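You operate a simulated robot arm through the tools that you are given. There is no shell and no other tool. Be economical: measure what you need, move in short steps, check, and stop when the job is done.

Carry out the task below with a simulated two-armed robot. There is one attempt and no reset: what you move stays moved.

TASK
Take the blue cloth from the small table and lay it out flat on the green table.

The check looks at the end state, three seconds after you hand in, the way a careful person would. Anything else that was tipped, shoved, dropped, spilled or broken makes it a failure. Flat cloth is picked up by pressing the open fingertips on it (5 to 10 N) and closing them slowly along it; thin cloth reads only 2 to 8 mm in the jaws.

THE ROBOT
Two 7-joint arms with two-finger parallel grippers on one trunk, on a base that drives. Base frame: it is fixed to the floor where the robot stands at the start and does not move with it; the origin is under the middle of the robot, x ahead of it, y to its left, z up; the surface under the hand at the start is at about z = 76. Units: cm, degrees, N and s.
The left shoulder is at the start at [5, 16.5, 103], the right one opposite. With the tool pointing down near the work surface each hand reaches from about 24 to 70 cm from the robot's upright axis, wherever it stands, measured 20 degrees to its own side. Places, roughly: green table [-100, 40, 80]. Payload 3.91 kg a hand.
Tool frame (each hand has its own): the origin (TCP) lies between the finger pads and is the grasp point; the fingertips stand 3 cm ahead of it; z points along the fingers, y is the line along which they close. The gripper opens to 11 cm. The fingers are 2 cm wide and 1 cm thick; the gripper's body (4.8 by 11.2 cm) begins 5.5 cm behind the TCP.
Orientation is told as [roll, pitch, yaw] about the base's x, y, z axes, in that order, counted from this pose: with the fingers straight down and closing along the base's y, the tool's x points along the base's -x, its y along +y and its z along -z.

THE INTERFACE
- The arms move only by the tool play_rows. It takes "left_rows", "right_rows" or both (then of equal length, played together; a hand with none holds still); each is one flat list of numbers, 7 for each row, row after row: the finger opening in cm, from 0 to 11, then the shift along the tool's x, y, z in cm, then the turn, a rotation vector about the tool's x, y, z in degrees. In form: [fingers, tx, ty, tz, rx, ry, rz, fingers, tx, ty, tz, rx, ry, rz, ...]. A call has 1 to 10 rows; each row shifts and turns the commanded pose from where the row before left it, along the tool's axes as they then stand. Rows are played at 5 a second. More than 5 cm and 8.6 degrees between two rows, or a gripper value outside its range, and nothing of the call is played. Where a pose cannot be reached the arm comes as near as it can. A force on the tool above 40 N (or 10 N above the force at the start of the call, whichever is more), or a blocked arm, ends the call early, and 0.2 s more pass. Each finger travels about 4.5 cm/s and halts on what it meets, pressing with about 29 N; the grip force reading is that of the motor and also rises with nothing between the fingers. The clock runs only during rows and for 0.2 s after the last one: add rows that do not move to give the fingers time. The reply holds the time, the measured pose of the TCP, the force on the tool along the base axes, the opening and the grip force, in the units named above and with some noise, with the torque about the TCP (base axes, N m) and any sound that the robot's microphone picked up, and new pictures: "pictures" is both (left out), scene, wrist or none (wrist: the cameras of the hands that moved).
- Cameras (640 x 400 px; columns grow to the right, rows downward): "scene" is now at [5.83, 8.65, 118.96]; the picture's right is [0.98, -0.18, 0.00], its down [-0.13, -0.71, -0.69] and it looks along [0.13, 0.68, -0.72] (base axes); focal length 214 px, centre (320, 200). "left" rides on the left gripper at [7.2, -1.7, -10.3] in its tool frame; the picture's right is [0.23, 0.97, 0.00], its down [-0.76, 0.18, -0.62] and it looks along [-0.61, 0.14, 0.78] (tool axes); focal length 222 px, centre (320, 200). "right" rides on the right gripper at [7.2, 1.7, -10.3] in its tool frame; the picture's right is [-0.23, 0.97, 0.00], its down [-0.76, -0.18, -0.62] and it looks along [-0.61, -0.14, 0.78] (tool axes); focal length 222 px, centre (320, 200). There is no depth. A picture from a camera that has moved, and an enlarged one, comes with that camera's place and axes in the base frame and with its lens. The place of the scene camera against the robot may be out by one fixed shift of up to 2.5 cm in any direction.
- lift_body(by): slides the trunk up (or, below 0, down) by that many cm; the arms and the scene camera ride with it, the base frame stays. It gives what a move gives, with no picture.
- roll_base(legs): drives the robot by 1 to 6 legs, each [ahead, left, turn to the left] in cm, cm and degrees, along the robot's own axes; the way and the turn of a leg run together, so that a leg with both is an arc; at most 150 cm and 180 degrees a leg. The arms and the cameras ride along, it lands a little off, and it stops where it bumps. It gives what a move gives, and a new picture of the scene camera.
- turn_head(pan, tilt): turns the head with the scene camera to pan (to the left, within 80 degrees either way) and tilt (down, from -29 to 69), counted from straight ahead of the robot. It gives what a move gives, and a new picture of the scene camera.
- enlarge(camera, box): a new picture of the part [left, top, right, bottom] of that camera's present view, enlarged. No time passes.
- job_done(): hands the job in; it is judged then, once.

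Go step by step. Nothing tells you exact positions but the pictures and the camera data: compare them with the known pose of the tool, close in by small moves and look again before you grip or let go. The budget is 120 turns and 260 pictures, counting those below and the enlarged ones. Unless the task says otherwise, let go and move clear before handing in, and close with one line.

The tools are called after "Call:" as a command line: name --argument value ..., lists and objects as JSON in quotes. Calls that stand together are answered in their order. play_rows: Moves the arms, as the interface text tells. Its arguments: {"type":"object","properties":{"left_rows":{"type":"array","items":{"type":"number"}},"right_rows":{"type":"array","items":{"type":"number"}},"pictures":{"type":"string","enum":["both","scene","wrist","none"]}},"required":[]} The other tools are called the same way: lift_body (by) slides the trunk up or down; roll_base (legs) drives the base; turn_head (pan, tilt) turns the head that bears the scene camera; enlarge (camera, box) takes an enlarged picture of a part of a camera's view; job_done () hands the job in.

At the start:

```text
time: 0.0
left_tool_pos: [40.09, 42.1, 103.25]
left_tcp_rot: [0.0, 0.0, 0.1]
left_wrist_force: [0.0, -0.3, -0.4]
left_moment: [0.01, 0.01, 0.01]
left_finger_gap: 11.0
left_gripper_force: 0.0
right_tool_pos: [46.31, 3.02, 99.24]
right_tcp_rot: [0.0, -0.1, 0.0]
right_wrist_force: [0.6, -0.1, 1.2]
right_moment: [0.01, 0.01, 0.0]
right_finger_gap: 11.01
right_gripper_force: 0.2
trunk travel left (down, up): [-25.0, 25.3]
robot x, y, heading: [0.05, 0.17, -0.0]
head pan, tilt: [79.5, 46.1]
```

scene: 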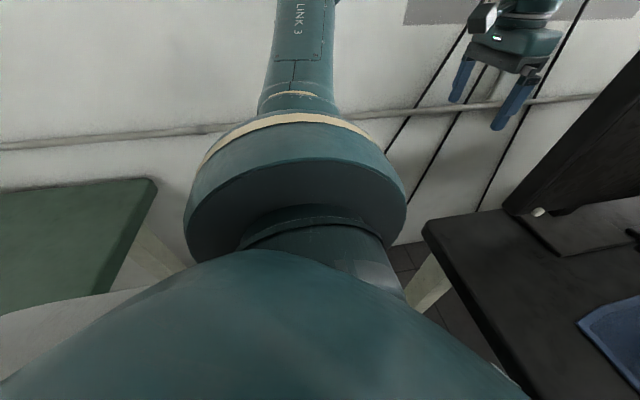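
right: 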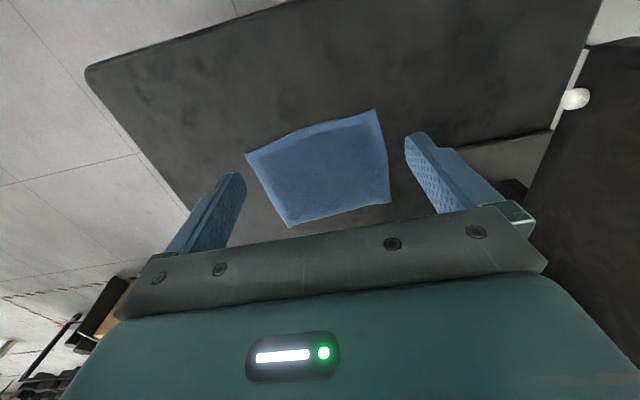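
left: 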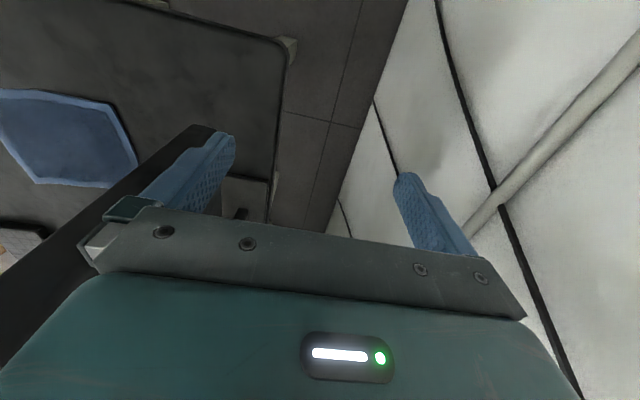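

The blue cloth lies on a dark table ahead of the robot; the green table is behind on the left. I turn the head ahead to look at the cloth.

Call:
turn_head --pan 5 --tilt 45

Call:
enlarge --camera "right" --box '[80, 0, 640, 300]'

```text
time: 1.5
left_tool_pos: [40.16, 42.11, 103.28]
left_tcp_rot: [-0.1, 0.0, 0.0]
left_wrist_force: [-0.1, -0.4, 0.7]
left_moment: [0.02, 0.01, -0.02]
left_finger_gap: 11.0
left_gripper_force: 0.0
right_tool_pos: [46.39, 2.96, 99.19]
right_tcp_rot: [0.0, -0.1, 0.0]
right_wrist_force: [0.9, -0.6, 0.9]
right_moment: [0.01, 0.01, 0.01]
right_finger_gap: 10.99
right_gripper_force: 0.0
trunk travel left (down, up): [-25.0, 25.3]
robot x, y, heading: [-0.36, 0.32, -0.1]
head pan, tilt: [5.0, 45.0]
camera scene: at [12.46, 1.45, 119.11], right [0.09, -1.0, 0.0], down [-0.7, -0.06, -0.71], along [0.7, 0.06, -0.71], focal length 214 px, centre (320, 200)
```

scene: 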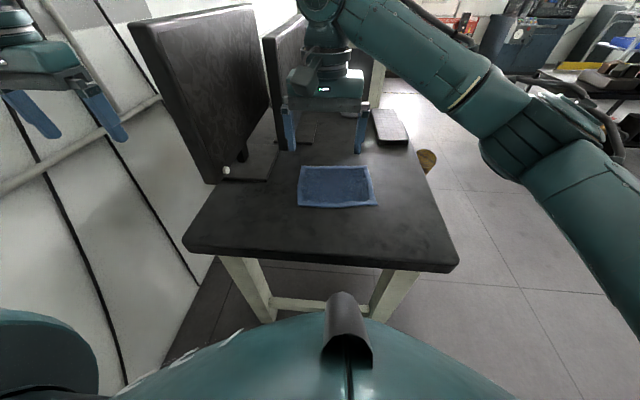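

```text
1.14 times, centred on (360, 150) of right
camera zoom: at [39.08, 4.71, 109.4], right [0.23, 0.97, 0.0], down [0.76, -0.18, 0.62], along [0.61, -0.14, -0.78], focal length 254 px, centre (274, 257)
```

zoom: 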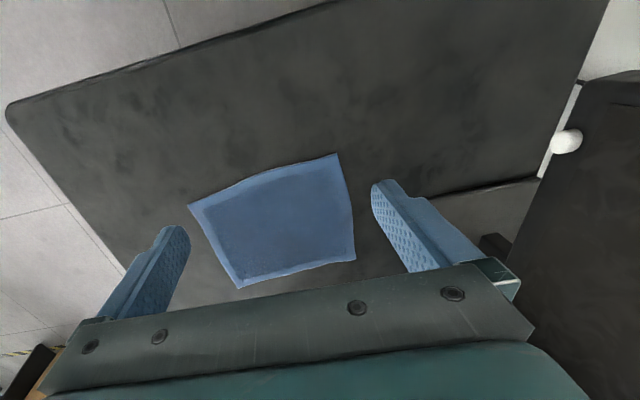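

The cloth is about 21 x 18 cm with its near edge at x≈52, y from -11 to +10. I plan to pinch both near corners, one hand each, with the fingers closing along x. First I bring the hands apart and turn them.

Call:
play_rows --left_rows '[9, 0, -4, 0, 0, 0, 0, 9, 0, -4, 0, 0, 0, 0, 9, 0, -4, 0, 0, 0, 0, 9, 0, -4, 0, 0, 0, 0, 9, 0, -4, 0, 0, 0, 0, 9, 0, 0, 0, 0, 0, 8.5, 9, 0, 0, 0, 0, 0, 8.5, 9, 0, 0, 0, 0, 0, 8.5, 9, 0, 0, 0, 0, 0, 8.5, 9, 0, 0, 0, 0, 0, 8.5]' --right_rows '[9, 0, -4, 0, 0, 0, 0, 9, 0, -4, 0, 0, 0, 0, 9, 0, -4, 0, 0, 0, 0, 9, 0, -3, 0, 0, 0, 0, 9, 0, 0, 0, 0, 0, 0, 9, 0, 0, 0, 0, 0, -8.5, 9, 0, 0, 0, 0, 0, -8.5, 9, 0, 0, 0, 0, 0, -8.5, 9, 0, 0, 0, 0, 0, -8.5, 9, 0, 0, 0, 0, 0, -8.5]' --pictures "scene"

Call:
play_rows --left_rows '[9, 0, 0, 0, 0, 0, 8.5, 9, 0, 0, 0, 0, 0, 8.5, 9, 0, 0, 0, 0, 0, 8.5, 9, 0, 0, 0, 0, 0, 8.5, 9, 0, 0, 0, 0, 0, 8.5, 9, 0, 0, 0, 0, 0, 5, 9, 0, 0, 0, 0, 0, 0]' --right_rows '[9, 0, 0, 0, 0, 0, -8.5, 9, 0, 0, 0, 0, 0, -8.5, 9, 0, 0, 0, 0, 0, -8.5, 9, 0, 0, 0, 0, 0, -8.5, 9, 0, 0, 0, 0, 0, -8.5, 9, 0, 0, 0, 0, 0, -5, 9, 0, 0, 0, 0, 0, 0]' --pictures "both"

```text
time: 3.7
left_tool_pos: [40.22, 21.92, 103.11]
left_tcp_rot: [0.0, 0.0, -42.7]
left_wrist_force: [0.1, -0.2, 0.2]
left_moment: [0.0, -0.01, -0.01]
left_finger_gap: 9.01
left_gripper_force: 0.0
right_tool_pos: [46.29, -12.0, 99.28]
right_tcp_rot: [0.0, 0.0, 42.7]
right_wrist_force: [-0.3, 0.4, -0.2]
right_moment: [0.01, 0.01, 0.01]
right_finger_gap: 8.98
right_gripper_force: 0.0
trunk travel left (down, up): [-25.0, 25.3]
robot x, y, heading: [-0.05, -0.05, -0.1]
head pan, tilt: [5.0, 45.0]
camera scene: at [12.46, 1.45, 119.11], right [0.09, -1.0, 0.0], down [-0.7, -0.06, -0.71], along [0.7, 0.06, -0.71], focal length 214 px, centre (320, 200)
```

scene: 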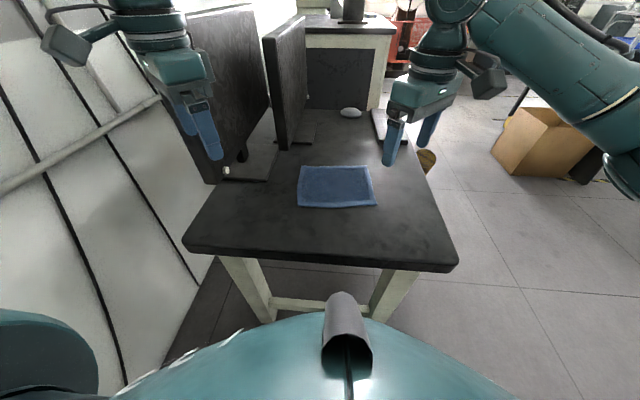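

```text
time: 5.3
left_tool_pos: [40.15, 22.08, 103.26]
left_tcp_rot: [0.0, 0.0, -90.1]
left_wrist_force: [-0.3, 0.3, -0.6]
left_moment: [0.02, -0.02, -0.02]
left_finger_gap: 9.02
left_gripper_force: 0.1
right_tool_pos: [46.28, -11.82, 99.28]
right_tcp_rot: [0.0, 0.1, 90.1]
right_wrist_force: [-0.2, -0.4, 0.0]
right_moment: [-0.01, 0.02, -0.02]
right_finger_gap: 9.0
right_gripper_force: 0.1
trunk travel left (down, up): [-25.0, 25.3]
robot x, y, heading: [-0.08, 0.53, 0.3]
head pan, tilt: [5.0, 45.0]
camera scene: at [12.46, 1.45, 119.11], right [0.09, -1.0, 0.0], down [-0.7, -0.06, -0.71], along [0.7, 0.06, -0.71], focal length 214 px, centre (320, 200)
camera right: at [44.67, -19.18, 109.45], right [-0.97, 0.23, 0.0], down [0.18, 0.76, 0.62], along [0.14, 0.61, -0.78], focal length 222 px, centre (320, 200)
camera left: at [38.43, 29.19, 113.57], right [0.97, 0.23, 0.0], down [0.18, -0.76, 0.62], along [0.14, -0.61, -0.78], focal length 222 px, centre (320, 200)
```

scene: 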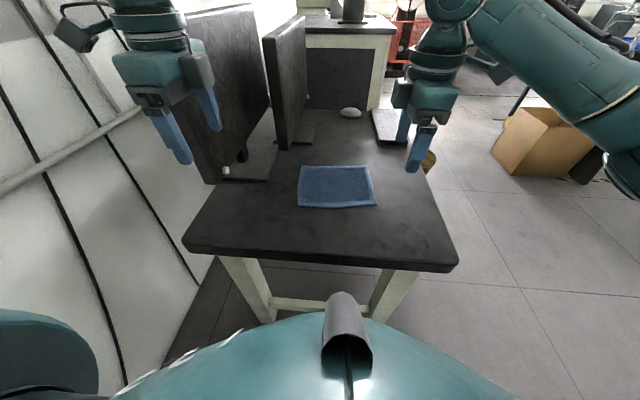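
right: 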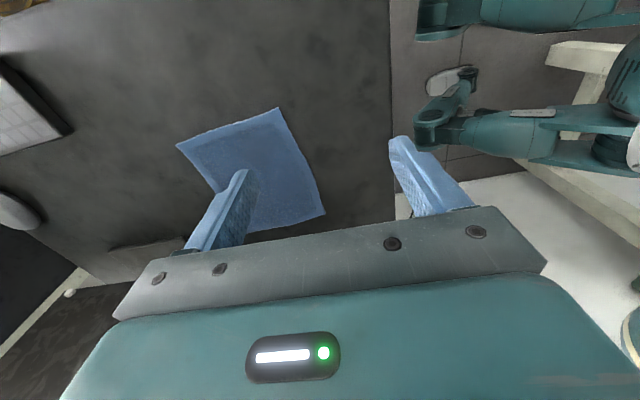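
left: 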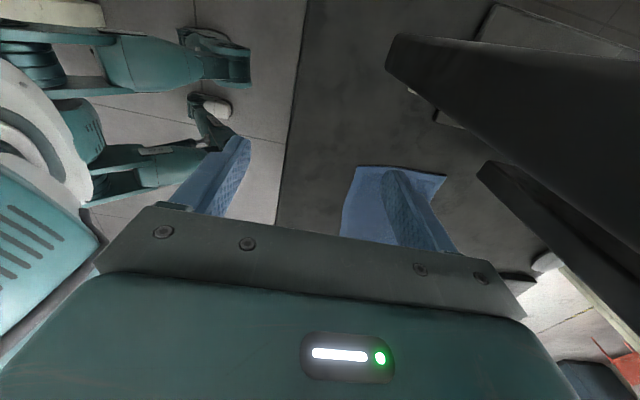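

Two views agree on the cloth corners: the near edge runs from (51, 10.4) to (53, -11.2), turned by about 5°. I move both hands over their near corners and descend to z=84.

Call:
play_rows --left_rows '[3.5, -2.62, 2.87, 0, 0, 0, 0, 3.5, -2.62, 2.87, 0, 0, 0, 0, 3.5, -2.62, 2.87, 0, 0, 0, 0, 3.5, -2.62, 2.87, 0, 0, 0, 0, 3.5, -2.62, 2.87, 0, 0, 0, 0, 3.5, 0, 0, 4.5, 0, 0, -5, 3.5, 0, 0, 4.5, 0, 0, 0, 3.5, 0, 0, 4.5, 0, 0, 0, 3.5, 0, 0, 4.5, 0, 0, 0, 3.5, 0, 0, 1, 0, 0, 0]' --right_rows '[3.5, -0.46, -1.94, 0, 0, 0, 0, 3.5, -0.46, -1.94, 0, 0, 0, 0, 3.5, -0.46, -1.94, 0, 0, 0, 0, 3.5, -0.46, -1.94, 0, 0, 0, 0, 3.5, -0.46, -1.94, 0, 0, 0, 0, 3.5, 0, 0, 3.5, 0, 0, -5, 3.5, 0, 0, 3.5, 0, 0, 0, 3.5, 0, 0, 3.5, 0, 0, 0, 3.5, 0, 0, 3.5, 0, 0, 0, 3.5, 0, 0, 1, 0, 0, 0]' --pictures "both"

```text
time: 7.5
left_tool_pos: [47.76, 16.34, 83.64]
left_tcp_rot: [0.2, -0.1, -85.0]
left_wrist_force: [-1.1, -0.9, 0.3]
left_moment: [-0.02, -0.01, -0.01]
left_finger_gap: 3.53
left_gripper_force: 0.0
left hand out of reach, approached as far as the arm can: row 3, 4, 5, 9
right_tool_pos: [55.92, -9.59, 84.37]
right_tcp_rot: [0.0, -0.1, 95.0]
right_wrist_force: [0.3, -0.2, -0.3]
right_moment: [-0.02, -0.02, 0.03]
right_finger_gap: 3.52
right_gripper_force: 0.0
trunk travel left (down, up): [-25.0, 25.3]
robot x, y, heading: [0.07, -0.24, 0.0]
head pan, tilt: [5.0, 45.0]
camera scene: at [12.47, 1.45, 119.12], right [0.09, -1.0, 0.0], down [-0.7, -0.06, -0.71], along [0.7, 0.06, -0.71], focal length 214 px, centre (320, 200)
camera right: at [54.96, -16.97, 94.49], right [-0.99, 0.14, 0.0], down [0.11, 0.77, 0.62], along [0.09, 0.62, -0.78], focal length 222 px, centre (320, 200)
camera left: at [45.39, 23.28, 94.06], right [0.95, 0.31, 0.0], down [0.24, -0.74, 0.62], along [0.2, -0.59, -0.78], focal length 222 px, centre (320, 200)
```

scene: 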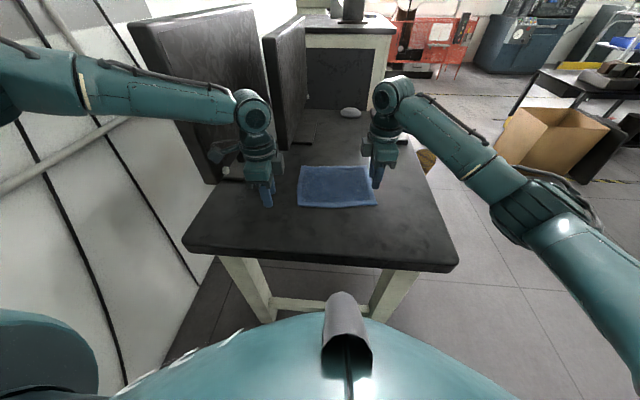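
right: 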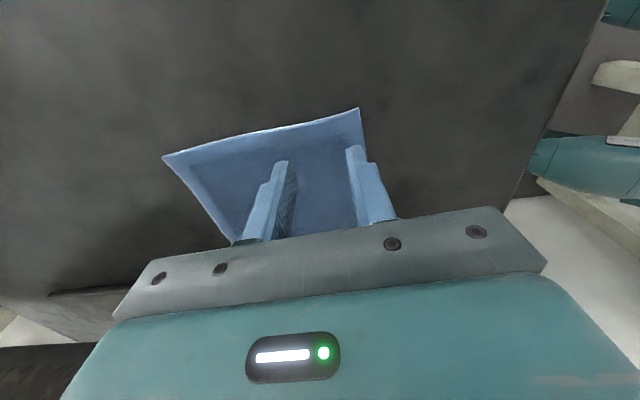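
left: 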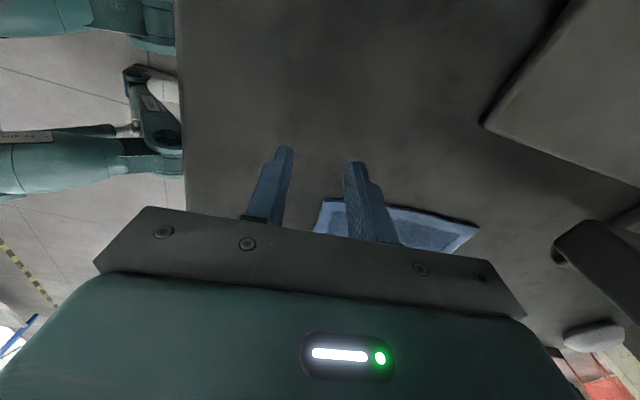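

The left hand stopped short at (47.8, 16.3); the right is in place. I try moving the left on in small steps.

Call:
play_rows --left_rows '[3.5, -1.3, 1, 0, 0, 0, 0, 3.5, -1.3, 1, 0, 0, 0, 0, 3.5, -1.3, 1, 0, 0, 0, 0]' --pictures "none"

```text
time: 8.3
left_tool_pos: [47.98, 16.15, 84.69]
left_tcp_rot: [0.0, -0.1, -85.0]
left_wrist_force: [-0.6, 0.3, 0.2]
left_moment: [-0.01, -0.01, -0.05]
left_finger_gap: 3.49
left_gripper_force: 0.1
left hand out of reach, approached as far as the arm can: row 1, 2, 3
right_tool_pos: [55.96, -9.57, 84.39]
right_tcp_rot: [-0.1, 0.0, 95.1]
right_wrist_force: [0.7, 0.2, 0.3]
right_moment: [0.02, -0.01, -0.01]
right_finger_gap: 3.53
right_gripper_force: 0.1
trunk travel left (down, up): [-25.0, 25.3]
robot x, y, heading: [0.03, -0.21, 0.1]
head pan, tilt: [5.0, 45.0]
```

The left arm is in an unfavourable configuration; the mirrored pose works for the right arm. I raise it, turn it back and will approach with yaw 0 first.

Call:
play_rows --left_rows '[3.5, 0, 0, -4, 0, 0, 0, 3.5, 0, 0, -4, 0, 0, 0, 3.5, 0, 0, -4, 0, 0, -8.5, 3.5, 0, 0, 0, 0, 0, -8.5, 3.5, 0, 0, 0, 0, 0, -8.5, 3.5, 0, 0, 0, 0, 0, -8.5, 3.5, 0, 0, 0, 0, 0, -8.5, 3.5, 0, 0, 0, 0, 0, -8.5, 3.5, 0, 0, 0, 0, 0, -8.5, 3.5, 0, 0, 0, 0, 0, -8.5]' --pictures "none"

Call:
play_rows --left_rows '[3.5, 0, 0, 0, 0, 0, -8.5, 3.5, 0, 0, 0, 0, 0, -8.5, 3.5, 0, 0, 0, 0, 0, 0]' --pictures "scene"

```text
time: 10.5
left_tool_pos: [48.13, 16.3, 96.66]
left_tcp_rot: [0.1, 0.0, -16.7]
left_wrist_force: [-0.9, 0.0, -1.4]
left_moment: [0.02, 0.04, -0.02]
left_finger_gap: 3.52
left_gripper_force: 0.0
right_tool_pos: [55.86, -9.65, 84.37]
right_tcp_rot: [0.0, 0.0, 95.0]
right_wrist_force: [0.1, 0.4, -0.2]
right_moment: [0.02, 0.02, 0.01]
right_finger_gap: 3.51
right_gripper_force: 0.1
trunk travel left (down, up): [-25.0, 25.3]
robot x, y, heading: [-0.15, 0.17, 0.3]
head pan, tilt: [5.0, 45.0]
```

```text
time: 11.3
left_tool_pos: [48.0, 16.24, 96.62]
left_tcp_rot: [0.0, 0.0, 0.1]
left_wrist_force: [1.0, 0.1, 0.1]
left_moment: [-0.01, 0.0, -0.01]
left_finger_gap: 3.49
left_gripper_force: 0.0
right_tool_pos: [55.82, -9.6, 84.24]
right_tcp_rot: [0.0, 0.0, 95.0]
right_wrist_force: [-0.4, 0.2, 1.5]
right_moment: [-0.02, 0.01, 0.01]
right_finger_gap: 3.51
right_gripper_force: 0.0
trunk travel left (down, up): [-25.0, 25.3]
robot x, y, heading: [0.45, -0.04, -0.0]
head pan, tilt: [5.0, 45.0]
camera scene: at [12.46, 1.45, 119.11], right [0.09, -1.0, 0.0], down [-0.7, -0.06, -0.71], along [0.7, 0.06, -0.71], focal length 214 px, centre (320, 200)
```

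scene: 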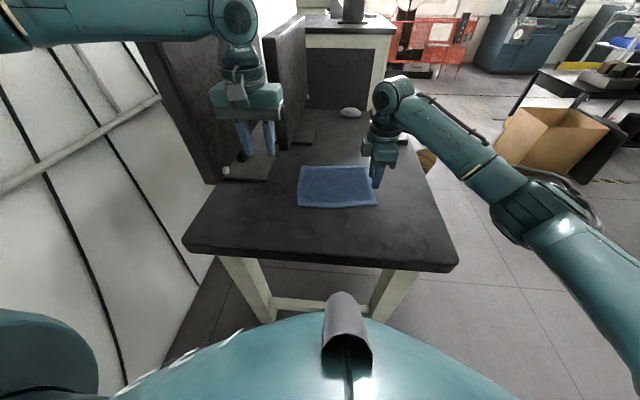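

Call:
play_rows --left_rows '[3.5, -1.6, -1.8, 0, 0, 0, 0, 3.5, -1.6, -1.8, 0, 0, 0, 0, 3.5, -1.6, -1.8, 0, 0, 0, 0, 3.5, -1.6, -1.8, 0, 0, 0, 0, 3.5, 0, 0, 0, 0, 0, 8.5, 3.5, 0, 0, 0, 0, 0, 8.5, 3.5, 0, 0, 0, 0, 0, 8.5, 3.5, 0, 0, 0, 0, 0, 8.5, 3.5, 0, 0, 0, 0, 0, 8.5]' --pictures "none"

Call:
play_rows --left_rows '[3.5, 0, 0, 0, 0, 0, 8.5, 3.5, 0, 0, 0, 0, 0, 8.5, 3.5, 0, 0, 0, 0, 0, 8.5, 3.5, 0, 0, 0, 0, 0, 8.5, 3.5, 0, 0, 0, 0, 0, 8.5, 3.5, 0, 0, 0, 0, 0, 0]' --pictures "scene"

```text
time: 13.3
left_tool_pos: [49.06, 15.23, 96.56]
left_tcp_rot: [0.0, 0.1, -42.6]
left_wrist_force: [0.0, 0.3, -1.4]
left_moment: [0.0, -0.02, -0.01]
left_finger_gap: 3.48
left_gripper_force: 0.0
left hand out of reach, approached as far as the arm can: row 1, 2, 3, 4
right_tool_pos: [55.92, -9.69, 84.33]
right_tcp_rot: [0.0, 0.0, 95.0]
right_wrist_force: [-0.1, -0.4, -0.4]
right_moment: [-0.01, -0.02, 0.01]
right_finger_gap: 3.5
right_gripper_force: 0.1
trunk travel left (down, up): [-25.0, 25.3]
robot x, y, heading: [-0.02, -0.26, -0.0]
head pan, tilt: [5.0, 45.0]
```

```text
time: 14.7
left_tool_pos: [49.02, 15.17, 96.64]
left_tcp_rot: [-0.1, 0.0, -85.2]
left_wrist_force: [0.0, 0.4, -0.4]
left_moment: [0.02, 0.01, 0.03]
left_finger_gap: 3.48
left_gripper_force: 0.0
right_tool_pos: [55.89, -9.55, 84.31]
right_tcp_rot: [0.0, 0.1, 95.0]
right_wrist_force: [0.4, 0.3, 0.8]
right_moment: [0.0, 0.02, 0.01]
right_finger_gap: 3.49
right_gripper_force: 0.1
trunk travel left (down, up): [-25.0, 25.3]
robot x, y, heading: [-0.28, 0.09, -0.1]
head pan, tilt: [5.0, 45.0]
camera scene: at [12.46, 1.45, 119.11], right [0.09, -1.0, 0.0], down [-0.7, -0.06, -0.71], along [0.7, 0.06, -0.71], focal length 214 px, centre (320, 200)
```

scene: 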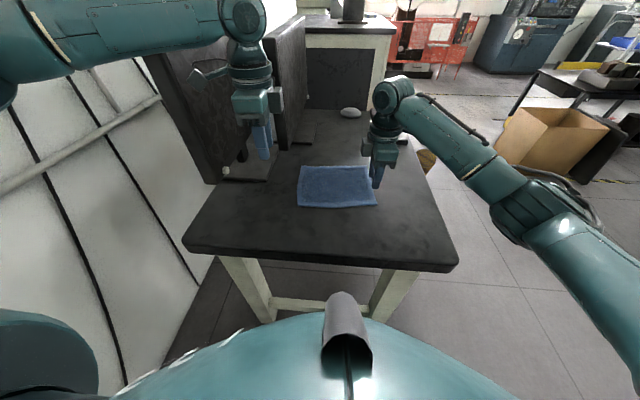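

Call:
play_rows --left_rows '[3.5, -1.5, 0, 0, 0, 0, 0, 3.5, -1.5, 0, 0, 0, 0, 0]' --pictures "none"

Call:
play_rows --left_rows '[3.5, 0, -3, 0, 0, 0, 0, 3.5, 0, -3, 0, 0, 0, 0, 3.5, 0, -3, 0, 0, 0, 0]' --pictures "none"

Call:
play_rows --left_rows '[3.5, -3, 0, 0, 0, 0, 0, 3.5, -3, 0, 0, 0, 0, 0, 3.5, -3, 0, 0, 0, 0, 0]' --pictures "none"

```text
time: 15.3
left_tool_pos: [47.73, 14.03, 96.38]
left_tcp_rot: [0.1, -0.1, -85.1]
left_wrist_force: [0.2, -0.1, 0.0]
left_moment: [-0.02, 0.03, -0.04]
left_finger_gap: 3.5
left_gripper_force: 0.1
left hand out of reach, approached as far as the arm can: row 1, 2
right_tool_pos: [56.03, -9.59, 84.32]
right_tcp_rot: [-0.1, 0.0, 95.0]
right_wrist_force: [0.2, -0.1, 0.5]
right_moment: [0.06, -0.02, -0.01]
right_finger_gap: 3.52
right_gripper_force: 0.1
trunk travel left (down, up): [-25.0, 25.3]
robot x, y, heading: [-0.12, 0.09, -0.3]
head pan, tilt: [5.0, 45.0]
```

```text
time: 16.1
left_tool_pos: [38.96, 13.51, 96.43]
left_tcp_rot: [0.1, 0.0, -84.9]
left_wrist_force: [-0.3, -0.1, 0.1]
left_moment: [-0.02, -0.01, 0.0]
left_finger_gap: 3.48
left_gripper_force: 0.0
right_tool_pos: [55.84, -9.62, 84.26]
right_tcp_rot: [-0.1, 0.0, 95.0]
right_wrist_force: [0.5, 0.5, 0.2]
right_moment: [-0.01, 0.0, 0.0]
right_finger_gap: 3.49
right_gripper_force: 0.1
trunk travel left (down, up): [-25.0, 25.3]
robot x, y, heading: [0.06, -0.04, 0.0]
head pan, tilt: [5.0, 45.0]
```

```text
time: 16.9
left_tool_pos: [39.05, 9.71, 96.18]
left_tcp_rot: [0.0, 0.0, -84.9]
left_wrist_force: [0.3, 0.2, -0.1]
left_moment: [0.01, 0.01, 0.0]
left_finger_gap: 3.49
left_gripper_force: 0.1
left hand out of reach, approached as far as the arm can: row 2, 3
right_tool_pos: [55.89, -9.52, 84.39]
right_tcp_rot: [0.0, 0.0, 94.9]
right_wrist_force: [-0.3, -1.1, -0.3]
right_moment: [-0.01, -0.02, 0.0]
right_finger_gap: 3.49
right_gripper_force: 0.1
trunk travel left (down, up): [-25.0, 25.3]
robot x, y, heading: [-0.17, -0.13, -0.0]
head pan, tilt: [5.0, 45.0]
```

The left arm cannot swing further inward in this configuration. I'll raise the right hand and shift the robot 11 cm to its right, so the left corner falls within the left hand's range.

Call:
play_rows --right_rows '[3.5, 0, 0, -4, 0, 0, 0, 3.5, 0, 0, -4, 0, 0, 0]' --left_rows '[3.5, 2, 0, 0, 0, 0, 0, 3.5, 2, 0, 0, 0, 0, 0]' --pictures "none"

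Call:
roll_base --legs '[[0, -11, 0]]'

```text
time: 17.5
left_tool_pos: [38.75, 13.67, 96.2]
left_tcp_rot: [0.0, 0.0, -85.1]
left_wrist_force: [0.0, -0.1, -0.3]
left_moment: [-0.01, 0.01, 0.01]
left_finger_gap: 3.48
left_gripper_force: 0.0
right_tool_pos: [55.76, -9.63, 92.37]
right_tcp_rot: [-0.1, 0.2, 95.0]
right_wrist_force: [-0.3, 0.3, 0.2]
right_moment: [0.01, -0.02, -0.01]
right_finger_gap: 3.48
right_gripper_force: 0.0
trunk travel left (down, up): [-25.0, 25.3]
robot x, y, heading: [0.21, -0.04, -0.1]
head pan, tilt: [5.0, 45.0]
```

```text
time: 19.1
left_tool_pos: [38.84, 2.69, 96.13]
left_tcp_rot: [0.1, 0.0, -85.0]
left_wrist_force: [1.8, 0.4, -0.2]
left_moment: [0.01, 0.02, 0.0]
left_finger_gap: 3.5
left_gripper_force: 0.0
right_tool_pos: [55.86, -20.65, 92.29]
right_tcp_rot: [0.0, 0.1, 94.9]
right_wrist_force: [0.5, -0.1, 0.3]
right_moment: [0.05, 0.02, -0.01]
right_finger_gap: 3.49
right_gripper_force: 0.0
trunk travel left (down, up): [-25.0, 25.3]
robot x, y, heading: [0.28, -10.89, -0.1]
head pan, tilt: [5.0, 45.0]
camera scene: at [12.45, -9.54, 119.11], right [0.09, -1.0, 0.0], down [-0.7, -0.06, -0.71], along [0.7, 0.06, -0.71], focal length 214 px, centre (320, 200)
```

scene: 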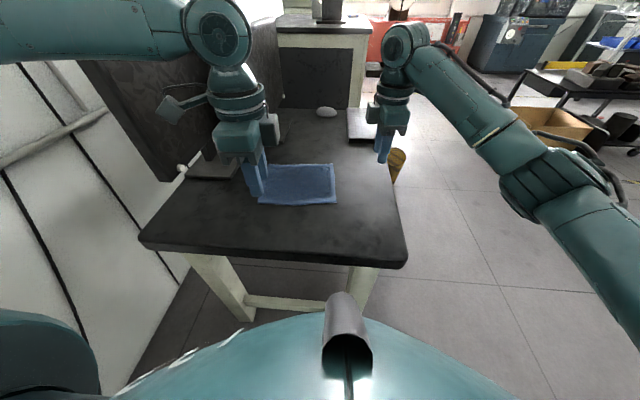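

Call:
play_rows --left_rows '[3.5, 0.98, 3.23, 0, 0, 0, 0, 3.5, 0.98, 3.23, 0, 0, 0, 0, 3.5, 0.98, 3.23, 0, 0, 0, 0, 3.5, 0.98, 3.23, 0, 0, 0, 0, 3.5, 0.98, 3.23, 0, 0, 0, 0, 3.5, 0, 0, 4, 0, 0, 0, 3.5, 0, 0, 4, 0, 0, 0, 3.5, 0, 0, 4, 0, 0, 0, 3.5, 0, 0, 0, 0, 0, 0]' --right_rows '[3.5, -2.22, -0.22, 0, 0, 0, 0, 3.5, -2.22, -0.22, 0, 0, 0, 0, 3.5, -2.22, -0.22, 0, 0, 0, 0, 3.5, -2.22, -0.22, 0, 0, 0, 0, 3.5, -2.22, -0.22, 0, 0, 0, 0, 3.5, 0, 0, 4, 0, 0, 0, 3.5, 0, 0, 4, 0, 0, 0, 3.5, 0, 0, 0, 0, 0, 0, 3.5, 0, 0, 0, 0, 0, 0]' --pictures "both"

```text
time: 21.1
left_tool_pos: [52.94, 10.37, 84.3]
left_tcp_rot: [0.1, 0.0, -85.0]
left_wrist_force: [0.4, 1.3, 0.4]
left_moment: [-0.02, -0.01, 0.02]
left_finger_gap: 3.5
left_gripper_force: 0.1
left hand out of reach, approached as far as the arm can: row 5, 7, 8
right_tool_pos: [55.74, -9.67, 84.15]
right_tcp_rot: [-0.1, 0.1, 94.8]
right_wrist_force: [0.5, 0.4, 0.8]
right_moment: [0.01, 0.04, -0.01]
right_finger_gap: 3.49
right_gripper_force: 0.0
trunk travel left (down, up): [-25.0, 25.3]
robot x, y, heading: [0.13, -11.35, -0.1]
head pan, tilt: [5.0, 45.0]
camera scene: at [12.45, -9.52, 119.11], right [0.09, -1.0, 0.0], down [-0.7, -0.06, -0.71], along [0.7, 0.06, -0.71], focal length 214 px, centre (320, 200)
camera right: at [54.85, -16.97, 94.32], right [-0.99, 0.14, 0.0], down [0.11, 0.77, 0.62], along [0.09, 0.62, -0.78], focal length 222 px, centre (320, 200)
camera left: at [50.65, 17.33, 94.71], right [0.95, 0.31, 0.0], down [0.24, -0.74, 0.62], along [0.19, -0.59, -0.78], focal length 222 px, centre (320, 200)
```

scene: 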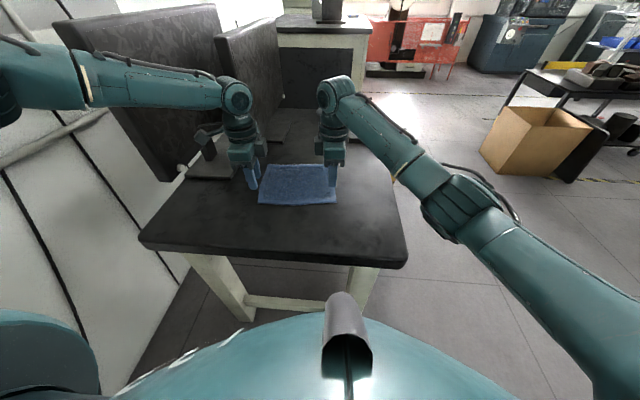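
right: 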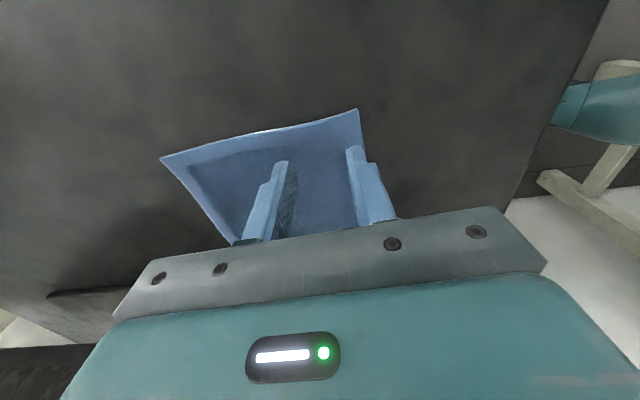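
left: 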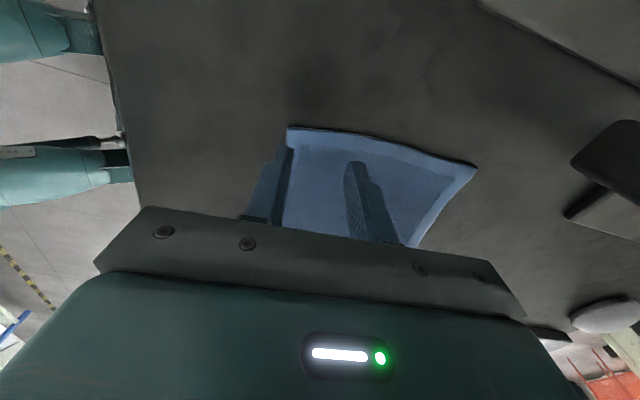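

The left hand is still just at its limit, 1.5 cm short each way. I shift the base 4 cm more to the right and correct both hands.

Call:
roll_base --legs '[[0, -4.5, 0]]'

Call:
play_rows --left_rows '[3.5, 1.4, 0.9, 0, 0, 0, 0, 3.5, 1.4, 0.9, 0, 0, 0, 0, 3.5, 0, 0, 0, 0, 0, 0]' --right_rows '[3.5, -2.3, -0.2, 0, 0, 0, 0, 3.5, -2.3, -0.2, 0, 0, 0, 0, 3.5, 0, 0, 0, 0, 0, 0]' --pictures "wrist"

```text
time: 22.2
left_tool_pos: [53.0, 5.85, 84.38]
left_tcp_rot: [0.1, 0.0, -85.1]
left_wrist_force: [-0.1, 0.0, 0.4]
left_moment: [-0.01, 0.0, 0.0]
left_finger_gap: 3.52
left_gripper_force: 0.0
right_tool_pos: [55.9, -14.17, 84.12]
right_tcp_rot: [-0.1, 0.1, 94.9]
right_wrist_force: [0.5, -0.1, 0.2]
right_moment: [-0.02, 0.0, 0.01]
right_finger_gap: 3.52
right_gripper_force: 0.0
trunk travel left (down, up): [-25.0, 25.3]
robot x, y, heading: [-0.01, -15.53, -0.2]
head pan, tilt: [5.0, 45.0]
camera scene: at [12.44, -14.0, 119.11], right [0.08, -1.0, 0.0], down [-0.7, -0.06, -0.71], along [0.7, 0.06, -0.71], focal length 214 px, centre (320, 200)
```

scene: 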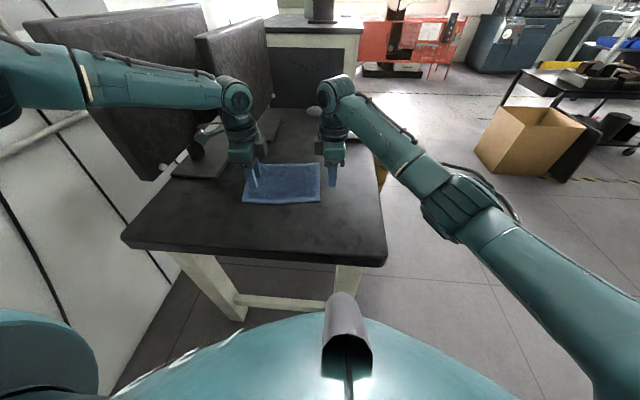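

```text
time: 23.0
left_tool_pos: [54.6, 8.85, 84.32]
left_tcp_rot: [0.1, 0.0, -85.3]
left_wrist_force: [-0.5, 0.4, 0.8]
left_moment: [-0.01, -0.02, 0.01]
left_finger_gap: 3.52
left_gripper_force: 0.0
right_tool_pos: [55.69, -9.38, 84.19]
right_tcp_rot: [-0.1, 0.0, 94.8]
right_wrist_force: [-0.3, 0.7, 0.2]
right_moment: [0.02, 0.01, 0.02]
right_finger_gap: 3.5
right_gripper_force: 0.1
trunk travel left (down, up): [-25.0, 25.3]
robot x, y, heading: [0.12, -15.47, -0.4]
head pan, tilt: [5.0, 45.0]
camera right: at [54.77, -16.75, 94.35], right [-0.99, 0.14, 0.0], down [0.11, 0.77, 0.62], along [0.09, 0.62, -0.78], focal length 222 px, centre (320, 200)
camera left: at [52.23, 15.81, 94.67], right [0.95, 0.31, 0.0], down [0.24, -0.74, 0.62], along [0.19, -0.59, -0.78], focal length 222 px, centre (320, 200)
```

right: 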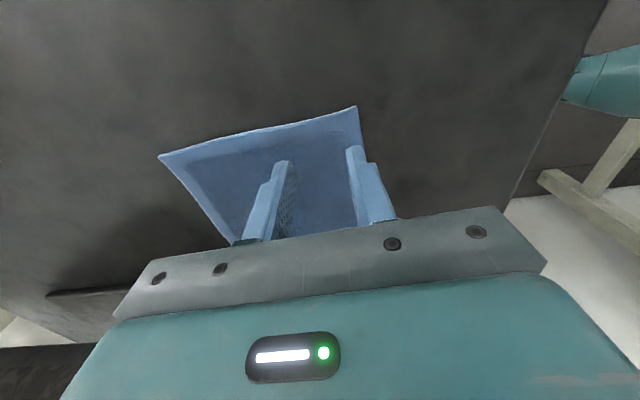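
left: 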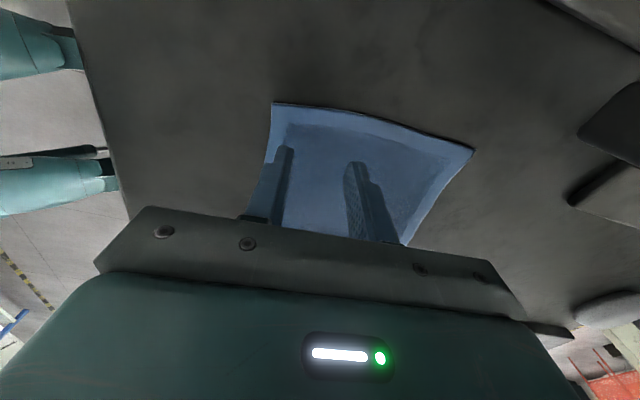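

Both hands are over the near corners. I nudge the right 0.5 cm inward, and lower both until just above contact.

Call:
play_rows --left_rows '[3.5, 0, 0, 1.5, 0, 0, 0, 3.5, 0, 0, 1.5, 0, 0, 0, 3.5, 0, 0, 1.2, 0, 0, 0, 3.5, 0, 0, 0.3, 0, 0, 0, 3.5, 0, 0, 0, 0, 0, 0]' --right_rows '[3.5, 0, -0.6, 1.5, 0, 0, 0, 3.5, 0, 0, 1.5, 0, 0, 0, 3.5, 0, 0, 1.2, 0, 0, 0, 3.5, 0, 0, 0.3, 0, 0, 0, 3.5, 0, 0, 0, 0, 0, 0]' --pictures "wrist"

```text
time: 24.2
left_tool_pos: [53.54, 9.57, 80.41]
left_tcp_rot: [0.2, -0.1, -85.1]
left_wrist_force: [-0.6, -0.9, -0.6]
left_moment: [0.01, 0.01, 0.0]
left_finger_gap: 3.51
left_gripper_force: 0.1
left hand out of reach, approached as far as the arm can: row 2, 3
right_tool_pos: [56.38, -9.33, 79.66]
right_tcp_rot: [-0.1, 0.1, 94.7]
right_wrist_force: [-0.9, 0.3, 0.6]
right_moment: [0.02, 0.01, 0.04]
right_finger_gap: 3.5
right_gripper_force: 0.2
trunk travel left (down, up): [-25.0, 25.3]
robot x, y, heading: [-0.1, -15.53, -0.3]
head pan, tilt: [5.0, 45.0]
camera right: at [55.44, -16.76, 89.9], right [-0.99, 0.14, 0.0], down [0.11, 0.77, 0.62], along [0.09, 0.62, -0.78], focal length 222 px, centre (320, 200)
camera left: at [51.14, 16.39, 90.7], right [0.95, 0.31, 0.0], down [0.24, -0.74, 0.63], along [0.2, -0.59, -0.78], focal length 222 px, centre (320, 200)
```

right: 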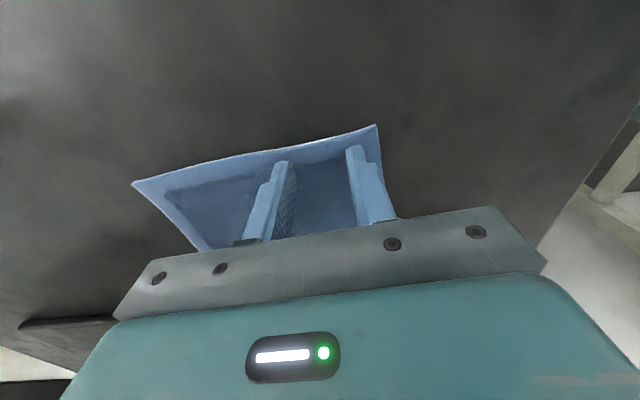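
left: 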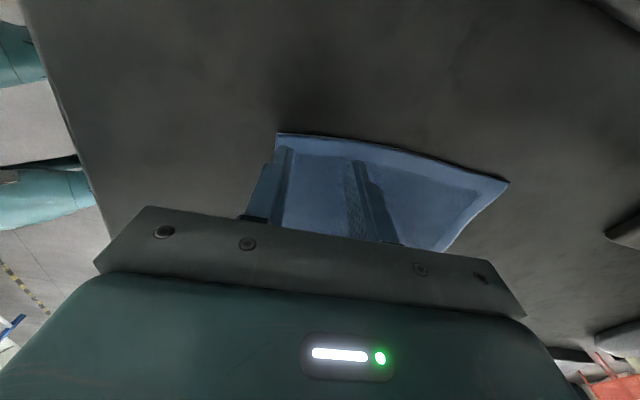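

The left arm again hits its limit low down. I raise the hands and lower the trunk by 8 cm so that the arm works relatively higher.

Call:
play_rows --left_rows '[3.5, 0, 0, -4, 0, 0, 0, 3.5, 0, 0, -4, 0, 0, 0, 3.5, 0, 0, -2, 0, 0, 0, 3.5, 0, 0, 0, 0, 0, 0]' --right_rows '[3.5, 0, 0, -4, 0, 0, 0, 3.5, 0, 0, -4, 0, 0, 0, 3.5, 0, 0, -2, 0, 0, 0, 3.5, 0, 0, 0, 0, 0, 0]' --pictures "none"

Call:
lift_body --by -8

```text
time: 25.2
left_tool_pos: [53.66, 9.36, 90.59]
left_tcp_rot: [0.1, 0.0, -85.1]
left_wrist_force: [0.1, -0.4, -0.3]
left_moment: [0.01, 0.0, -0.02]
left_finger_gap: 3.48
left_gripper_force: 0.1
right_tool_pos: [56.48, -9.39, 89.78]
right_tcp_rot: [0.1, -0.1, 94.8]
right_wrist_force: [0.7, -0.5, 0.1]
right_moment: [0.01, -0.01, 0.01]
right_finger_gap: 3.49
right_gripper_force: 0.0
trunk travel left (down, up): [-25.0, 25.3]
robot x, y, heading: [-0.43, -15.47, -0.2]
head pan, tilt: [5.0, 45.0]
```

```text
time: 26.3
left_tool_pos: [53.44, 9.46, 82.59]
left_tcp_rot: [0.1, -0.1, -85.1]
left_wrist_force: [0.2, 0.8, 0.2]
left_moment: [0.02, -0.01, 0.02]
left_finger_gap: 3.5
left_gripper_force: 0.0
right_tool_pos: [56.47, -9.44, 81.72]
right_tcp_rot: [0.0, 0.1, 94.8]
right_wrist_force: [1.5, 0.4, -0.1]
right_moment: [0.03, 0.0, 0.01]
right_finger_gap: 3.49
right_gripper_force: 0.2
trunk travel left (down, up): [-17.0, 33.3]
robot x, y, heading: [-0.01, -15.43, -0.3]
head pan, tilt: [5.0, 45.0]
```

Call:
play_rows --left_rows '[3.5, -0.4, 0.8, 0, 0, 0, 0, 3.5, 0, 0, 1.3, 0, 0, 0, 3.5, 0, 0, 1.3, 0, 0, 0, 3.5, 0, 0, 0.3, 0, 0, 0, 3.5, 0, 0, 0, 0, 0, 0]' --right_rows '[3.5, 0, 0, 0, 0, 0, 0, 3.5, 0, 0, 1, 0, 0, 0, 3.5, 0, 0, 0.9, 0, 0, 0, 3.5, 0, 0, 0.3, 0, 0, 0, 3.5, 0, 0, 0, 0, 0, 0]' --pictures "wrist"

```text
time: 27.5
left_tool_pos: [54.51, 9.01, 79.5]
left_tcp_rot: [0.0, 0.0, -85.1]
left_wrist_force: [0.4, 0.1, 0.3]
left_moment: [-0.03, 0.02, 0.0]
left_finger_gap: 3.51
left_gripper_force: 0.0
right_tool_pos: [56.45, -9.49, 79.35]
right_tcp_rot: [-0.1, 0.0, 94.8]
right_wrist_force: [-0.8, -1.1, 2.4]
right_moment: [-0.02, -0.01, -0.04]
right_finger_gap: 3.47
right_gripper_force: 0.2
trunk travel left (down, up): [-17.0, 33.3]
robot x, y, heading: [-0.13, -15.28, -0.1]
head pan, tilt: [5.0, 45.0]
camera right: at [55.38, -16.79, 89.59], right [-0.99, 0.14, 0.0], down [0.11, 0.77, 0.62], along [0.09, 0.62, -0.78], focal length 222 px, centre (320, 200)
camera left: at [52.07, 15.93, 89.96], right [0.95, 0.31, 0.0], down [0.24, -0.74, 0.62], along [0.19, -0.59, -0.78], focal length 222 px, centre (320, 200)
```

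right: 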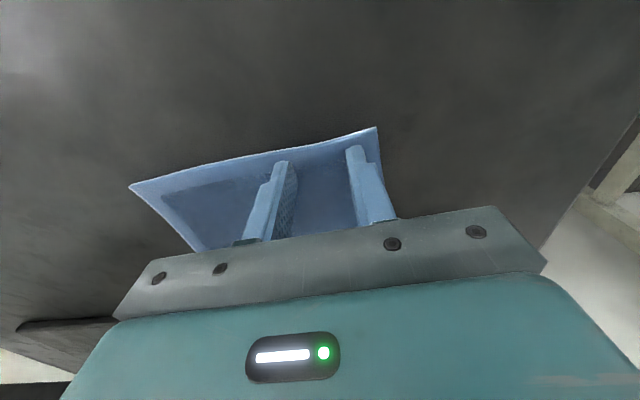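
left: 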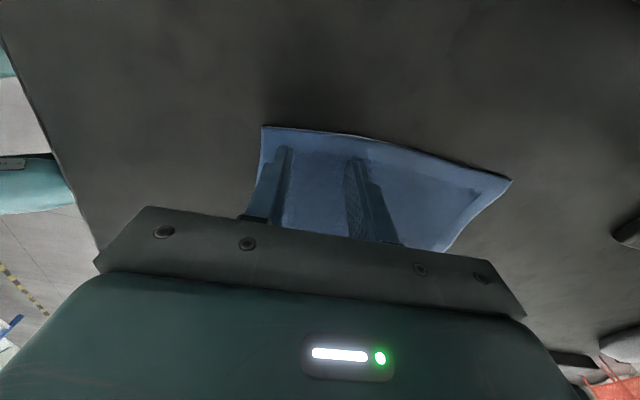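

Positions are good and the right hand begins to touch (2.4 N). I press down gently in small steps.

Call:
play_rows --left_rows '[3.5, 0, 0, 0.2, 0, 0, 0, 3.5, 0, 0, 0.15, 0, 0, 0]' --right_rows '[3.5, 0, 0, 0.1, 0, 0, 0, 3.5, 0, 0, 0.05, 0, 0, 0]' --pictures "none"

```text
time: 28.1
left_tool_pos: [54.38, 8.98, 79.33]
left_tcp_rot: [0.3, -0.1, -85.1]
left_wrist_force: [-0.6, -0.4, 4.2]
left_moment: [0.0, 0.04, 0.03]
left_finger_gap: 3.48
left_gripper_force: 0.1
right_tool_pos: [56.41, -9.42, 79.35]
right_tcp_rot: [-0.3, 0.0, 94.8]
right_wrist_force: [1.6, -1.1, 6.0]
right_moment: [-0.02, 0.0, 0.01]
right_finger_gap: 3.49
right_gripper_force: 0.1
trunk travel left (down, up): [-17.0, 33.3]
robot x, y, heading: [-0.05, -15.49, -0.1]
head pan, tilt: [5.0, 45.0]
```

Call:
play_rows --left_rows '[3.5, 0, 0, 0.17, 0, 0, 0, 3.1, 0, 0, 0, 0, 0, 0, 2.7, 0, 0, 0, 0, 0, 0, 2.3, 0, 0, 0, 0, 0, 0, 1.9, 0, 0, 0, 0, 0, 0, 1.5, 0, 0, 0, 0, 0, 0, 1.1, 0, 0, 0, 0, 0, 0, 0.7, 0, 0, 0, 0, 0, 0, 0.3, 0, 0, 0, 0, 0, 0, 0, 0, 0, 0, 0, 0, 0]' --right_rows '[3.5, 0, 0, 0.09, 0, 0, 0, 3.1, 0, 0, 0, 0, 0, 0, 2.7, 0, 0, 0, 0, 0, 0, 2.3, 0, 0, 0, 0, 0, 0, 1.9, 0, 0, 0, 0, 0, 0, 1.5, 0, 0, 0, 0, 0, 0, 1.1, 0, 0, 0, 0, 0, 0, 0.7, 0, 0, 0, 0, 0, 0, 0.3, 0, 0, 0, 0, 0, 0, 0, 0, 0, 0, 0, 0, 0]' --pictures "both"

```text
time: 30.3
left_tool_pos: [54.31, 8.88, 79.26]
left_tcp_rot: [0.3, 0.0, -85.0]
left_wrist_force: [-1.4, 0.0, 17.3]
left_moment: [-0.04, 0.02, 0.02]
left_finger_gap: 0.63
left_gripper_force: 29.3
right_tool_pos: [56.21, -9.4, 79.32]
right_tcp_rot: [-0.2, -0.1, 94.8]
right_wrist_force: [0.7, 0.8, 7.9]
right_moment: [0.0, 0.01, 0.04]
right_finger_gap: 0.49
right_gripper_force: 29.4
trunk travel left (down, up): [-17.0, 33.3]
robot x, y, heading: [-0.11, -15.51, -0.3]
head pan, tilt: [5.0, 45.0]
camera scene: at [12.25, -14.04, 111.15], right [0.08, -1.0, 0.0], down [-0.7, -0.06, -0.71], along [0.71, 0.06, -0.71], focal length 214 px, centre (320, 200)
camera right: at [55.24, -16.76, 89.51], right [-0.99, 0.14, 0.0], down [0.11, 0.77, 0.62], along [0.09, 0.62, -0.78], focal length 222 px, centre (320, 200)
camera left: at [51.94, 15.9, 89.63], right [0.95, 0.31, 0.0], down [0.24, -0.74, 0.62], along [0.2, -0.59, -0.78], focal length 222 px, centre (320, 200)
```

scene: 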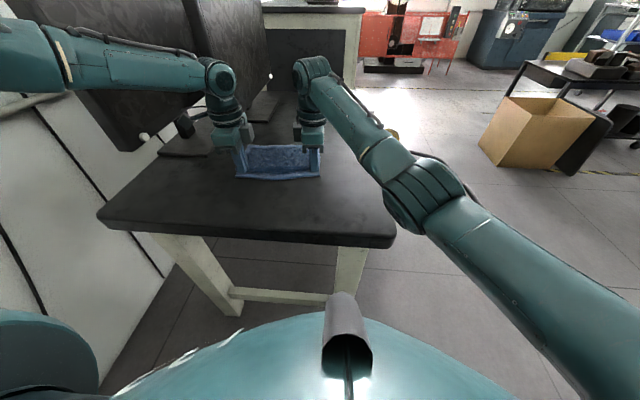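
right: 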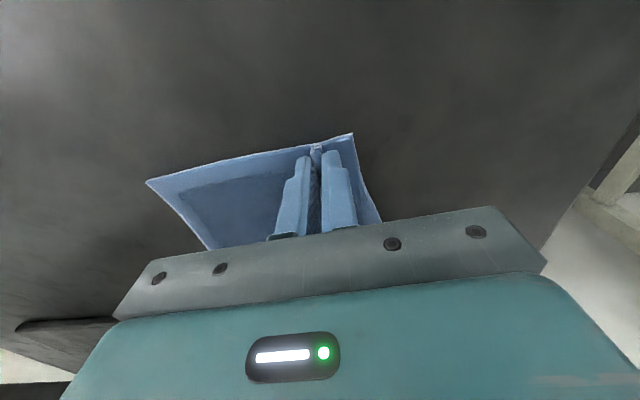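
left: 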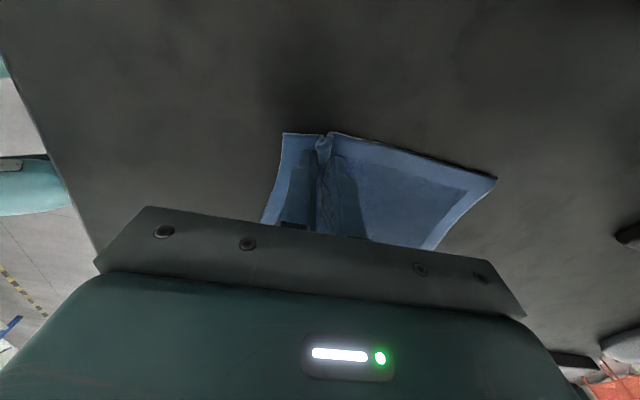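

Both grips hold cloth (6 mm and 5 mm). I lift both hands slowly and look.

Call:
play_rows --left_rows '[0, 0, 0, -1, 0, 0, 0, 0, 0, 0, -2, 0, 0, 0, 0, 0, 0, -2, 0, 0, 0, 0, 0, 0, -2, 0, 0, 0, 0, 0, 0, -2, 0, 0, 0, 0, 0, 0, -2, 0, 0, 0, 0, 0, 0, -2, 0, 0, 0, 0, 0, 0, -2, 0, 0, 0, 0, 0, 0, -2, 0, 0, 0, 0, 0, 0, -2, 0, 0, 0]' --right_rows '[0, 0, 0, -1, 0, 0, 0, 0, 0, 0, -2, 0, 0, 0, 0, 0, 0, -2, 0, 0, 0, 0, 0, 0, -2, 0, 0, 0, 0, 0, 0, -2, 0, 0, 0, 0, 0, 0, -2, 0, 0, 0, 0, 0, 0, -2, 0, 0, 0, 0, 0, 0, -2, 0, 0, 0, 0, 0, 0, -2, 0, 0, 0, 0, 0, 0, -2, 0, 0, 0]' --pictures "both"

```text
time: 32.5
left_tool_pos: [54.43, 8.95, 97.04]
left_tcp_rot: [0.1, -0.1, -85.2]
left_wrist_force: [0.4, -7.8, -0.3]
left_moment: [-0.17, 0.0, 0.01]
left_finger_gap: 0.46
left_gripper_force: 29.3
left hand out of reach, approached as far as the arm can: row 10
right_tool_pos: [54.92, -10.08, 96.58]
right_tcp_rot: [-0.1, -0.1, 94.9]
right_wrist_force: [-0.4, 5.8, 1.2]
right_moment: [0.19, -0.03, -0.01]
right_finger_gap: 0.49
right_gripper_force: 29.0
right hand out of reach, approached as far as the arm can: row 7, 8, 9, 10
trunk travel left (down, up): [-17.0, 33.3]
robot x, y, heading: [0.11, -15.14, -0.3]
head pan, tilt: [5.0, 45.0]
camera scene: at [12.44, -13.97, 111.11], right [0.08, -1.0, 0.0], down [-0.7, -0.06, -0.71], along [0.7, 0.06, -0.71], focal length 214 px, centre (320, 200)
camera right: at [54.03, -17.46, 106.77], right [-0.99, 0.14, 0.0], down [0.11, 0.77, 0.62], along [0.09, 0.62, -0.78], focal length 222 px, centre (320, 200)
camera left: at [52.08, 15.95, 107.38], right [0.95, 0.31, 0.0], down [0.24, -0.74, 0.62], along [0.19, -0.59, -0.78], focal length 222 px, centre (320, 200)
```

scene: 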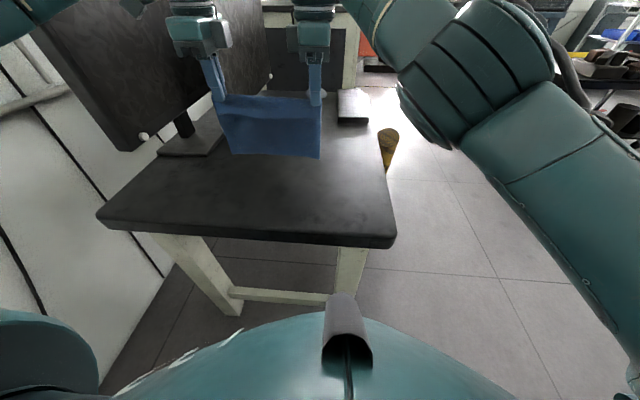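
right: 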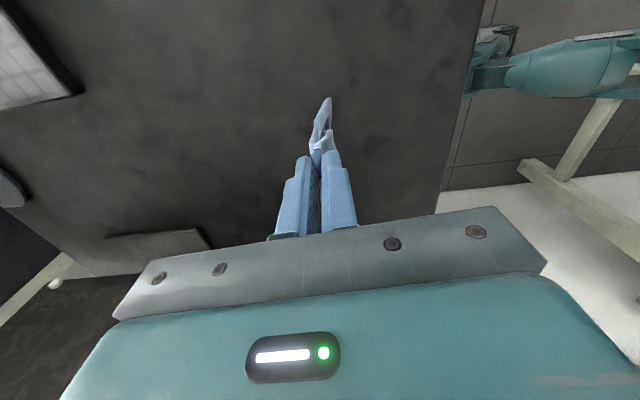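
left: 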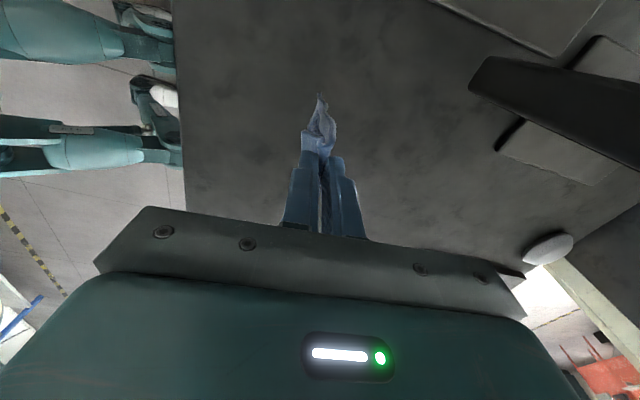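

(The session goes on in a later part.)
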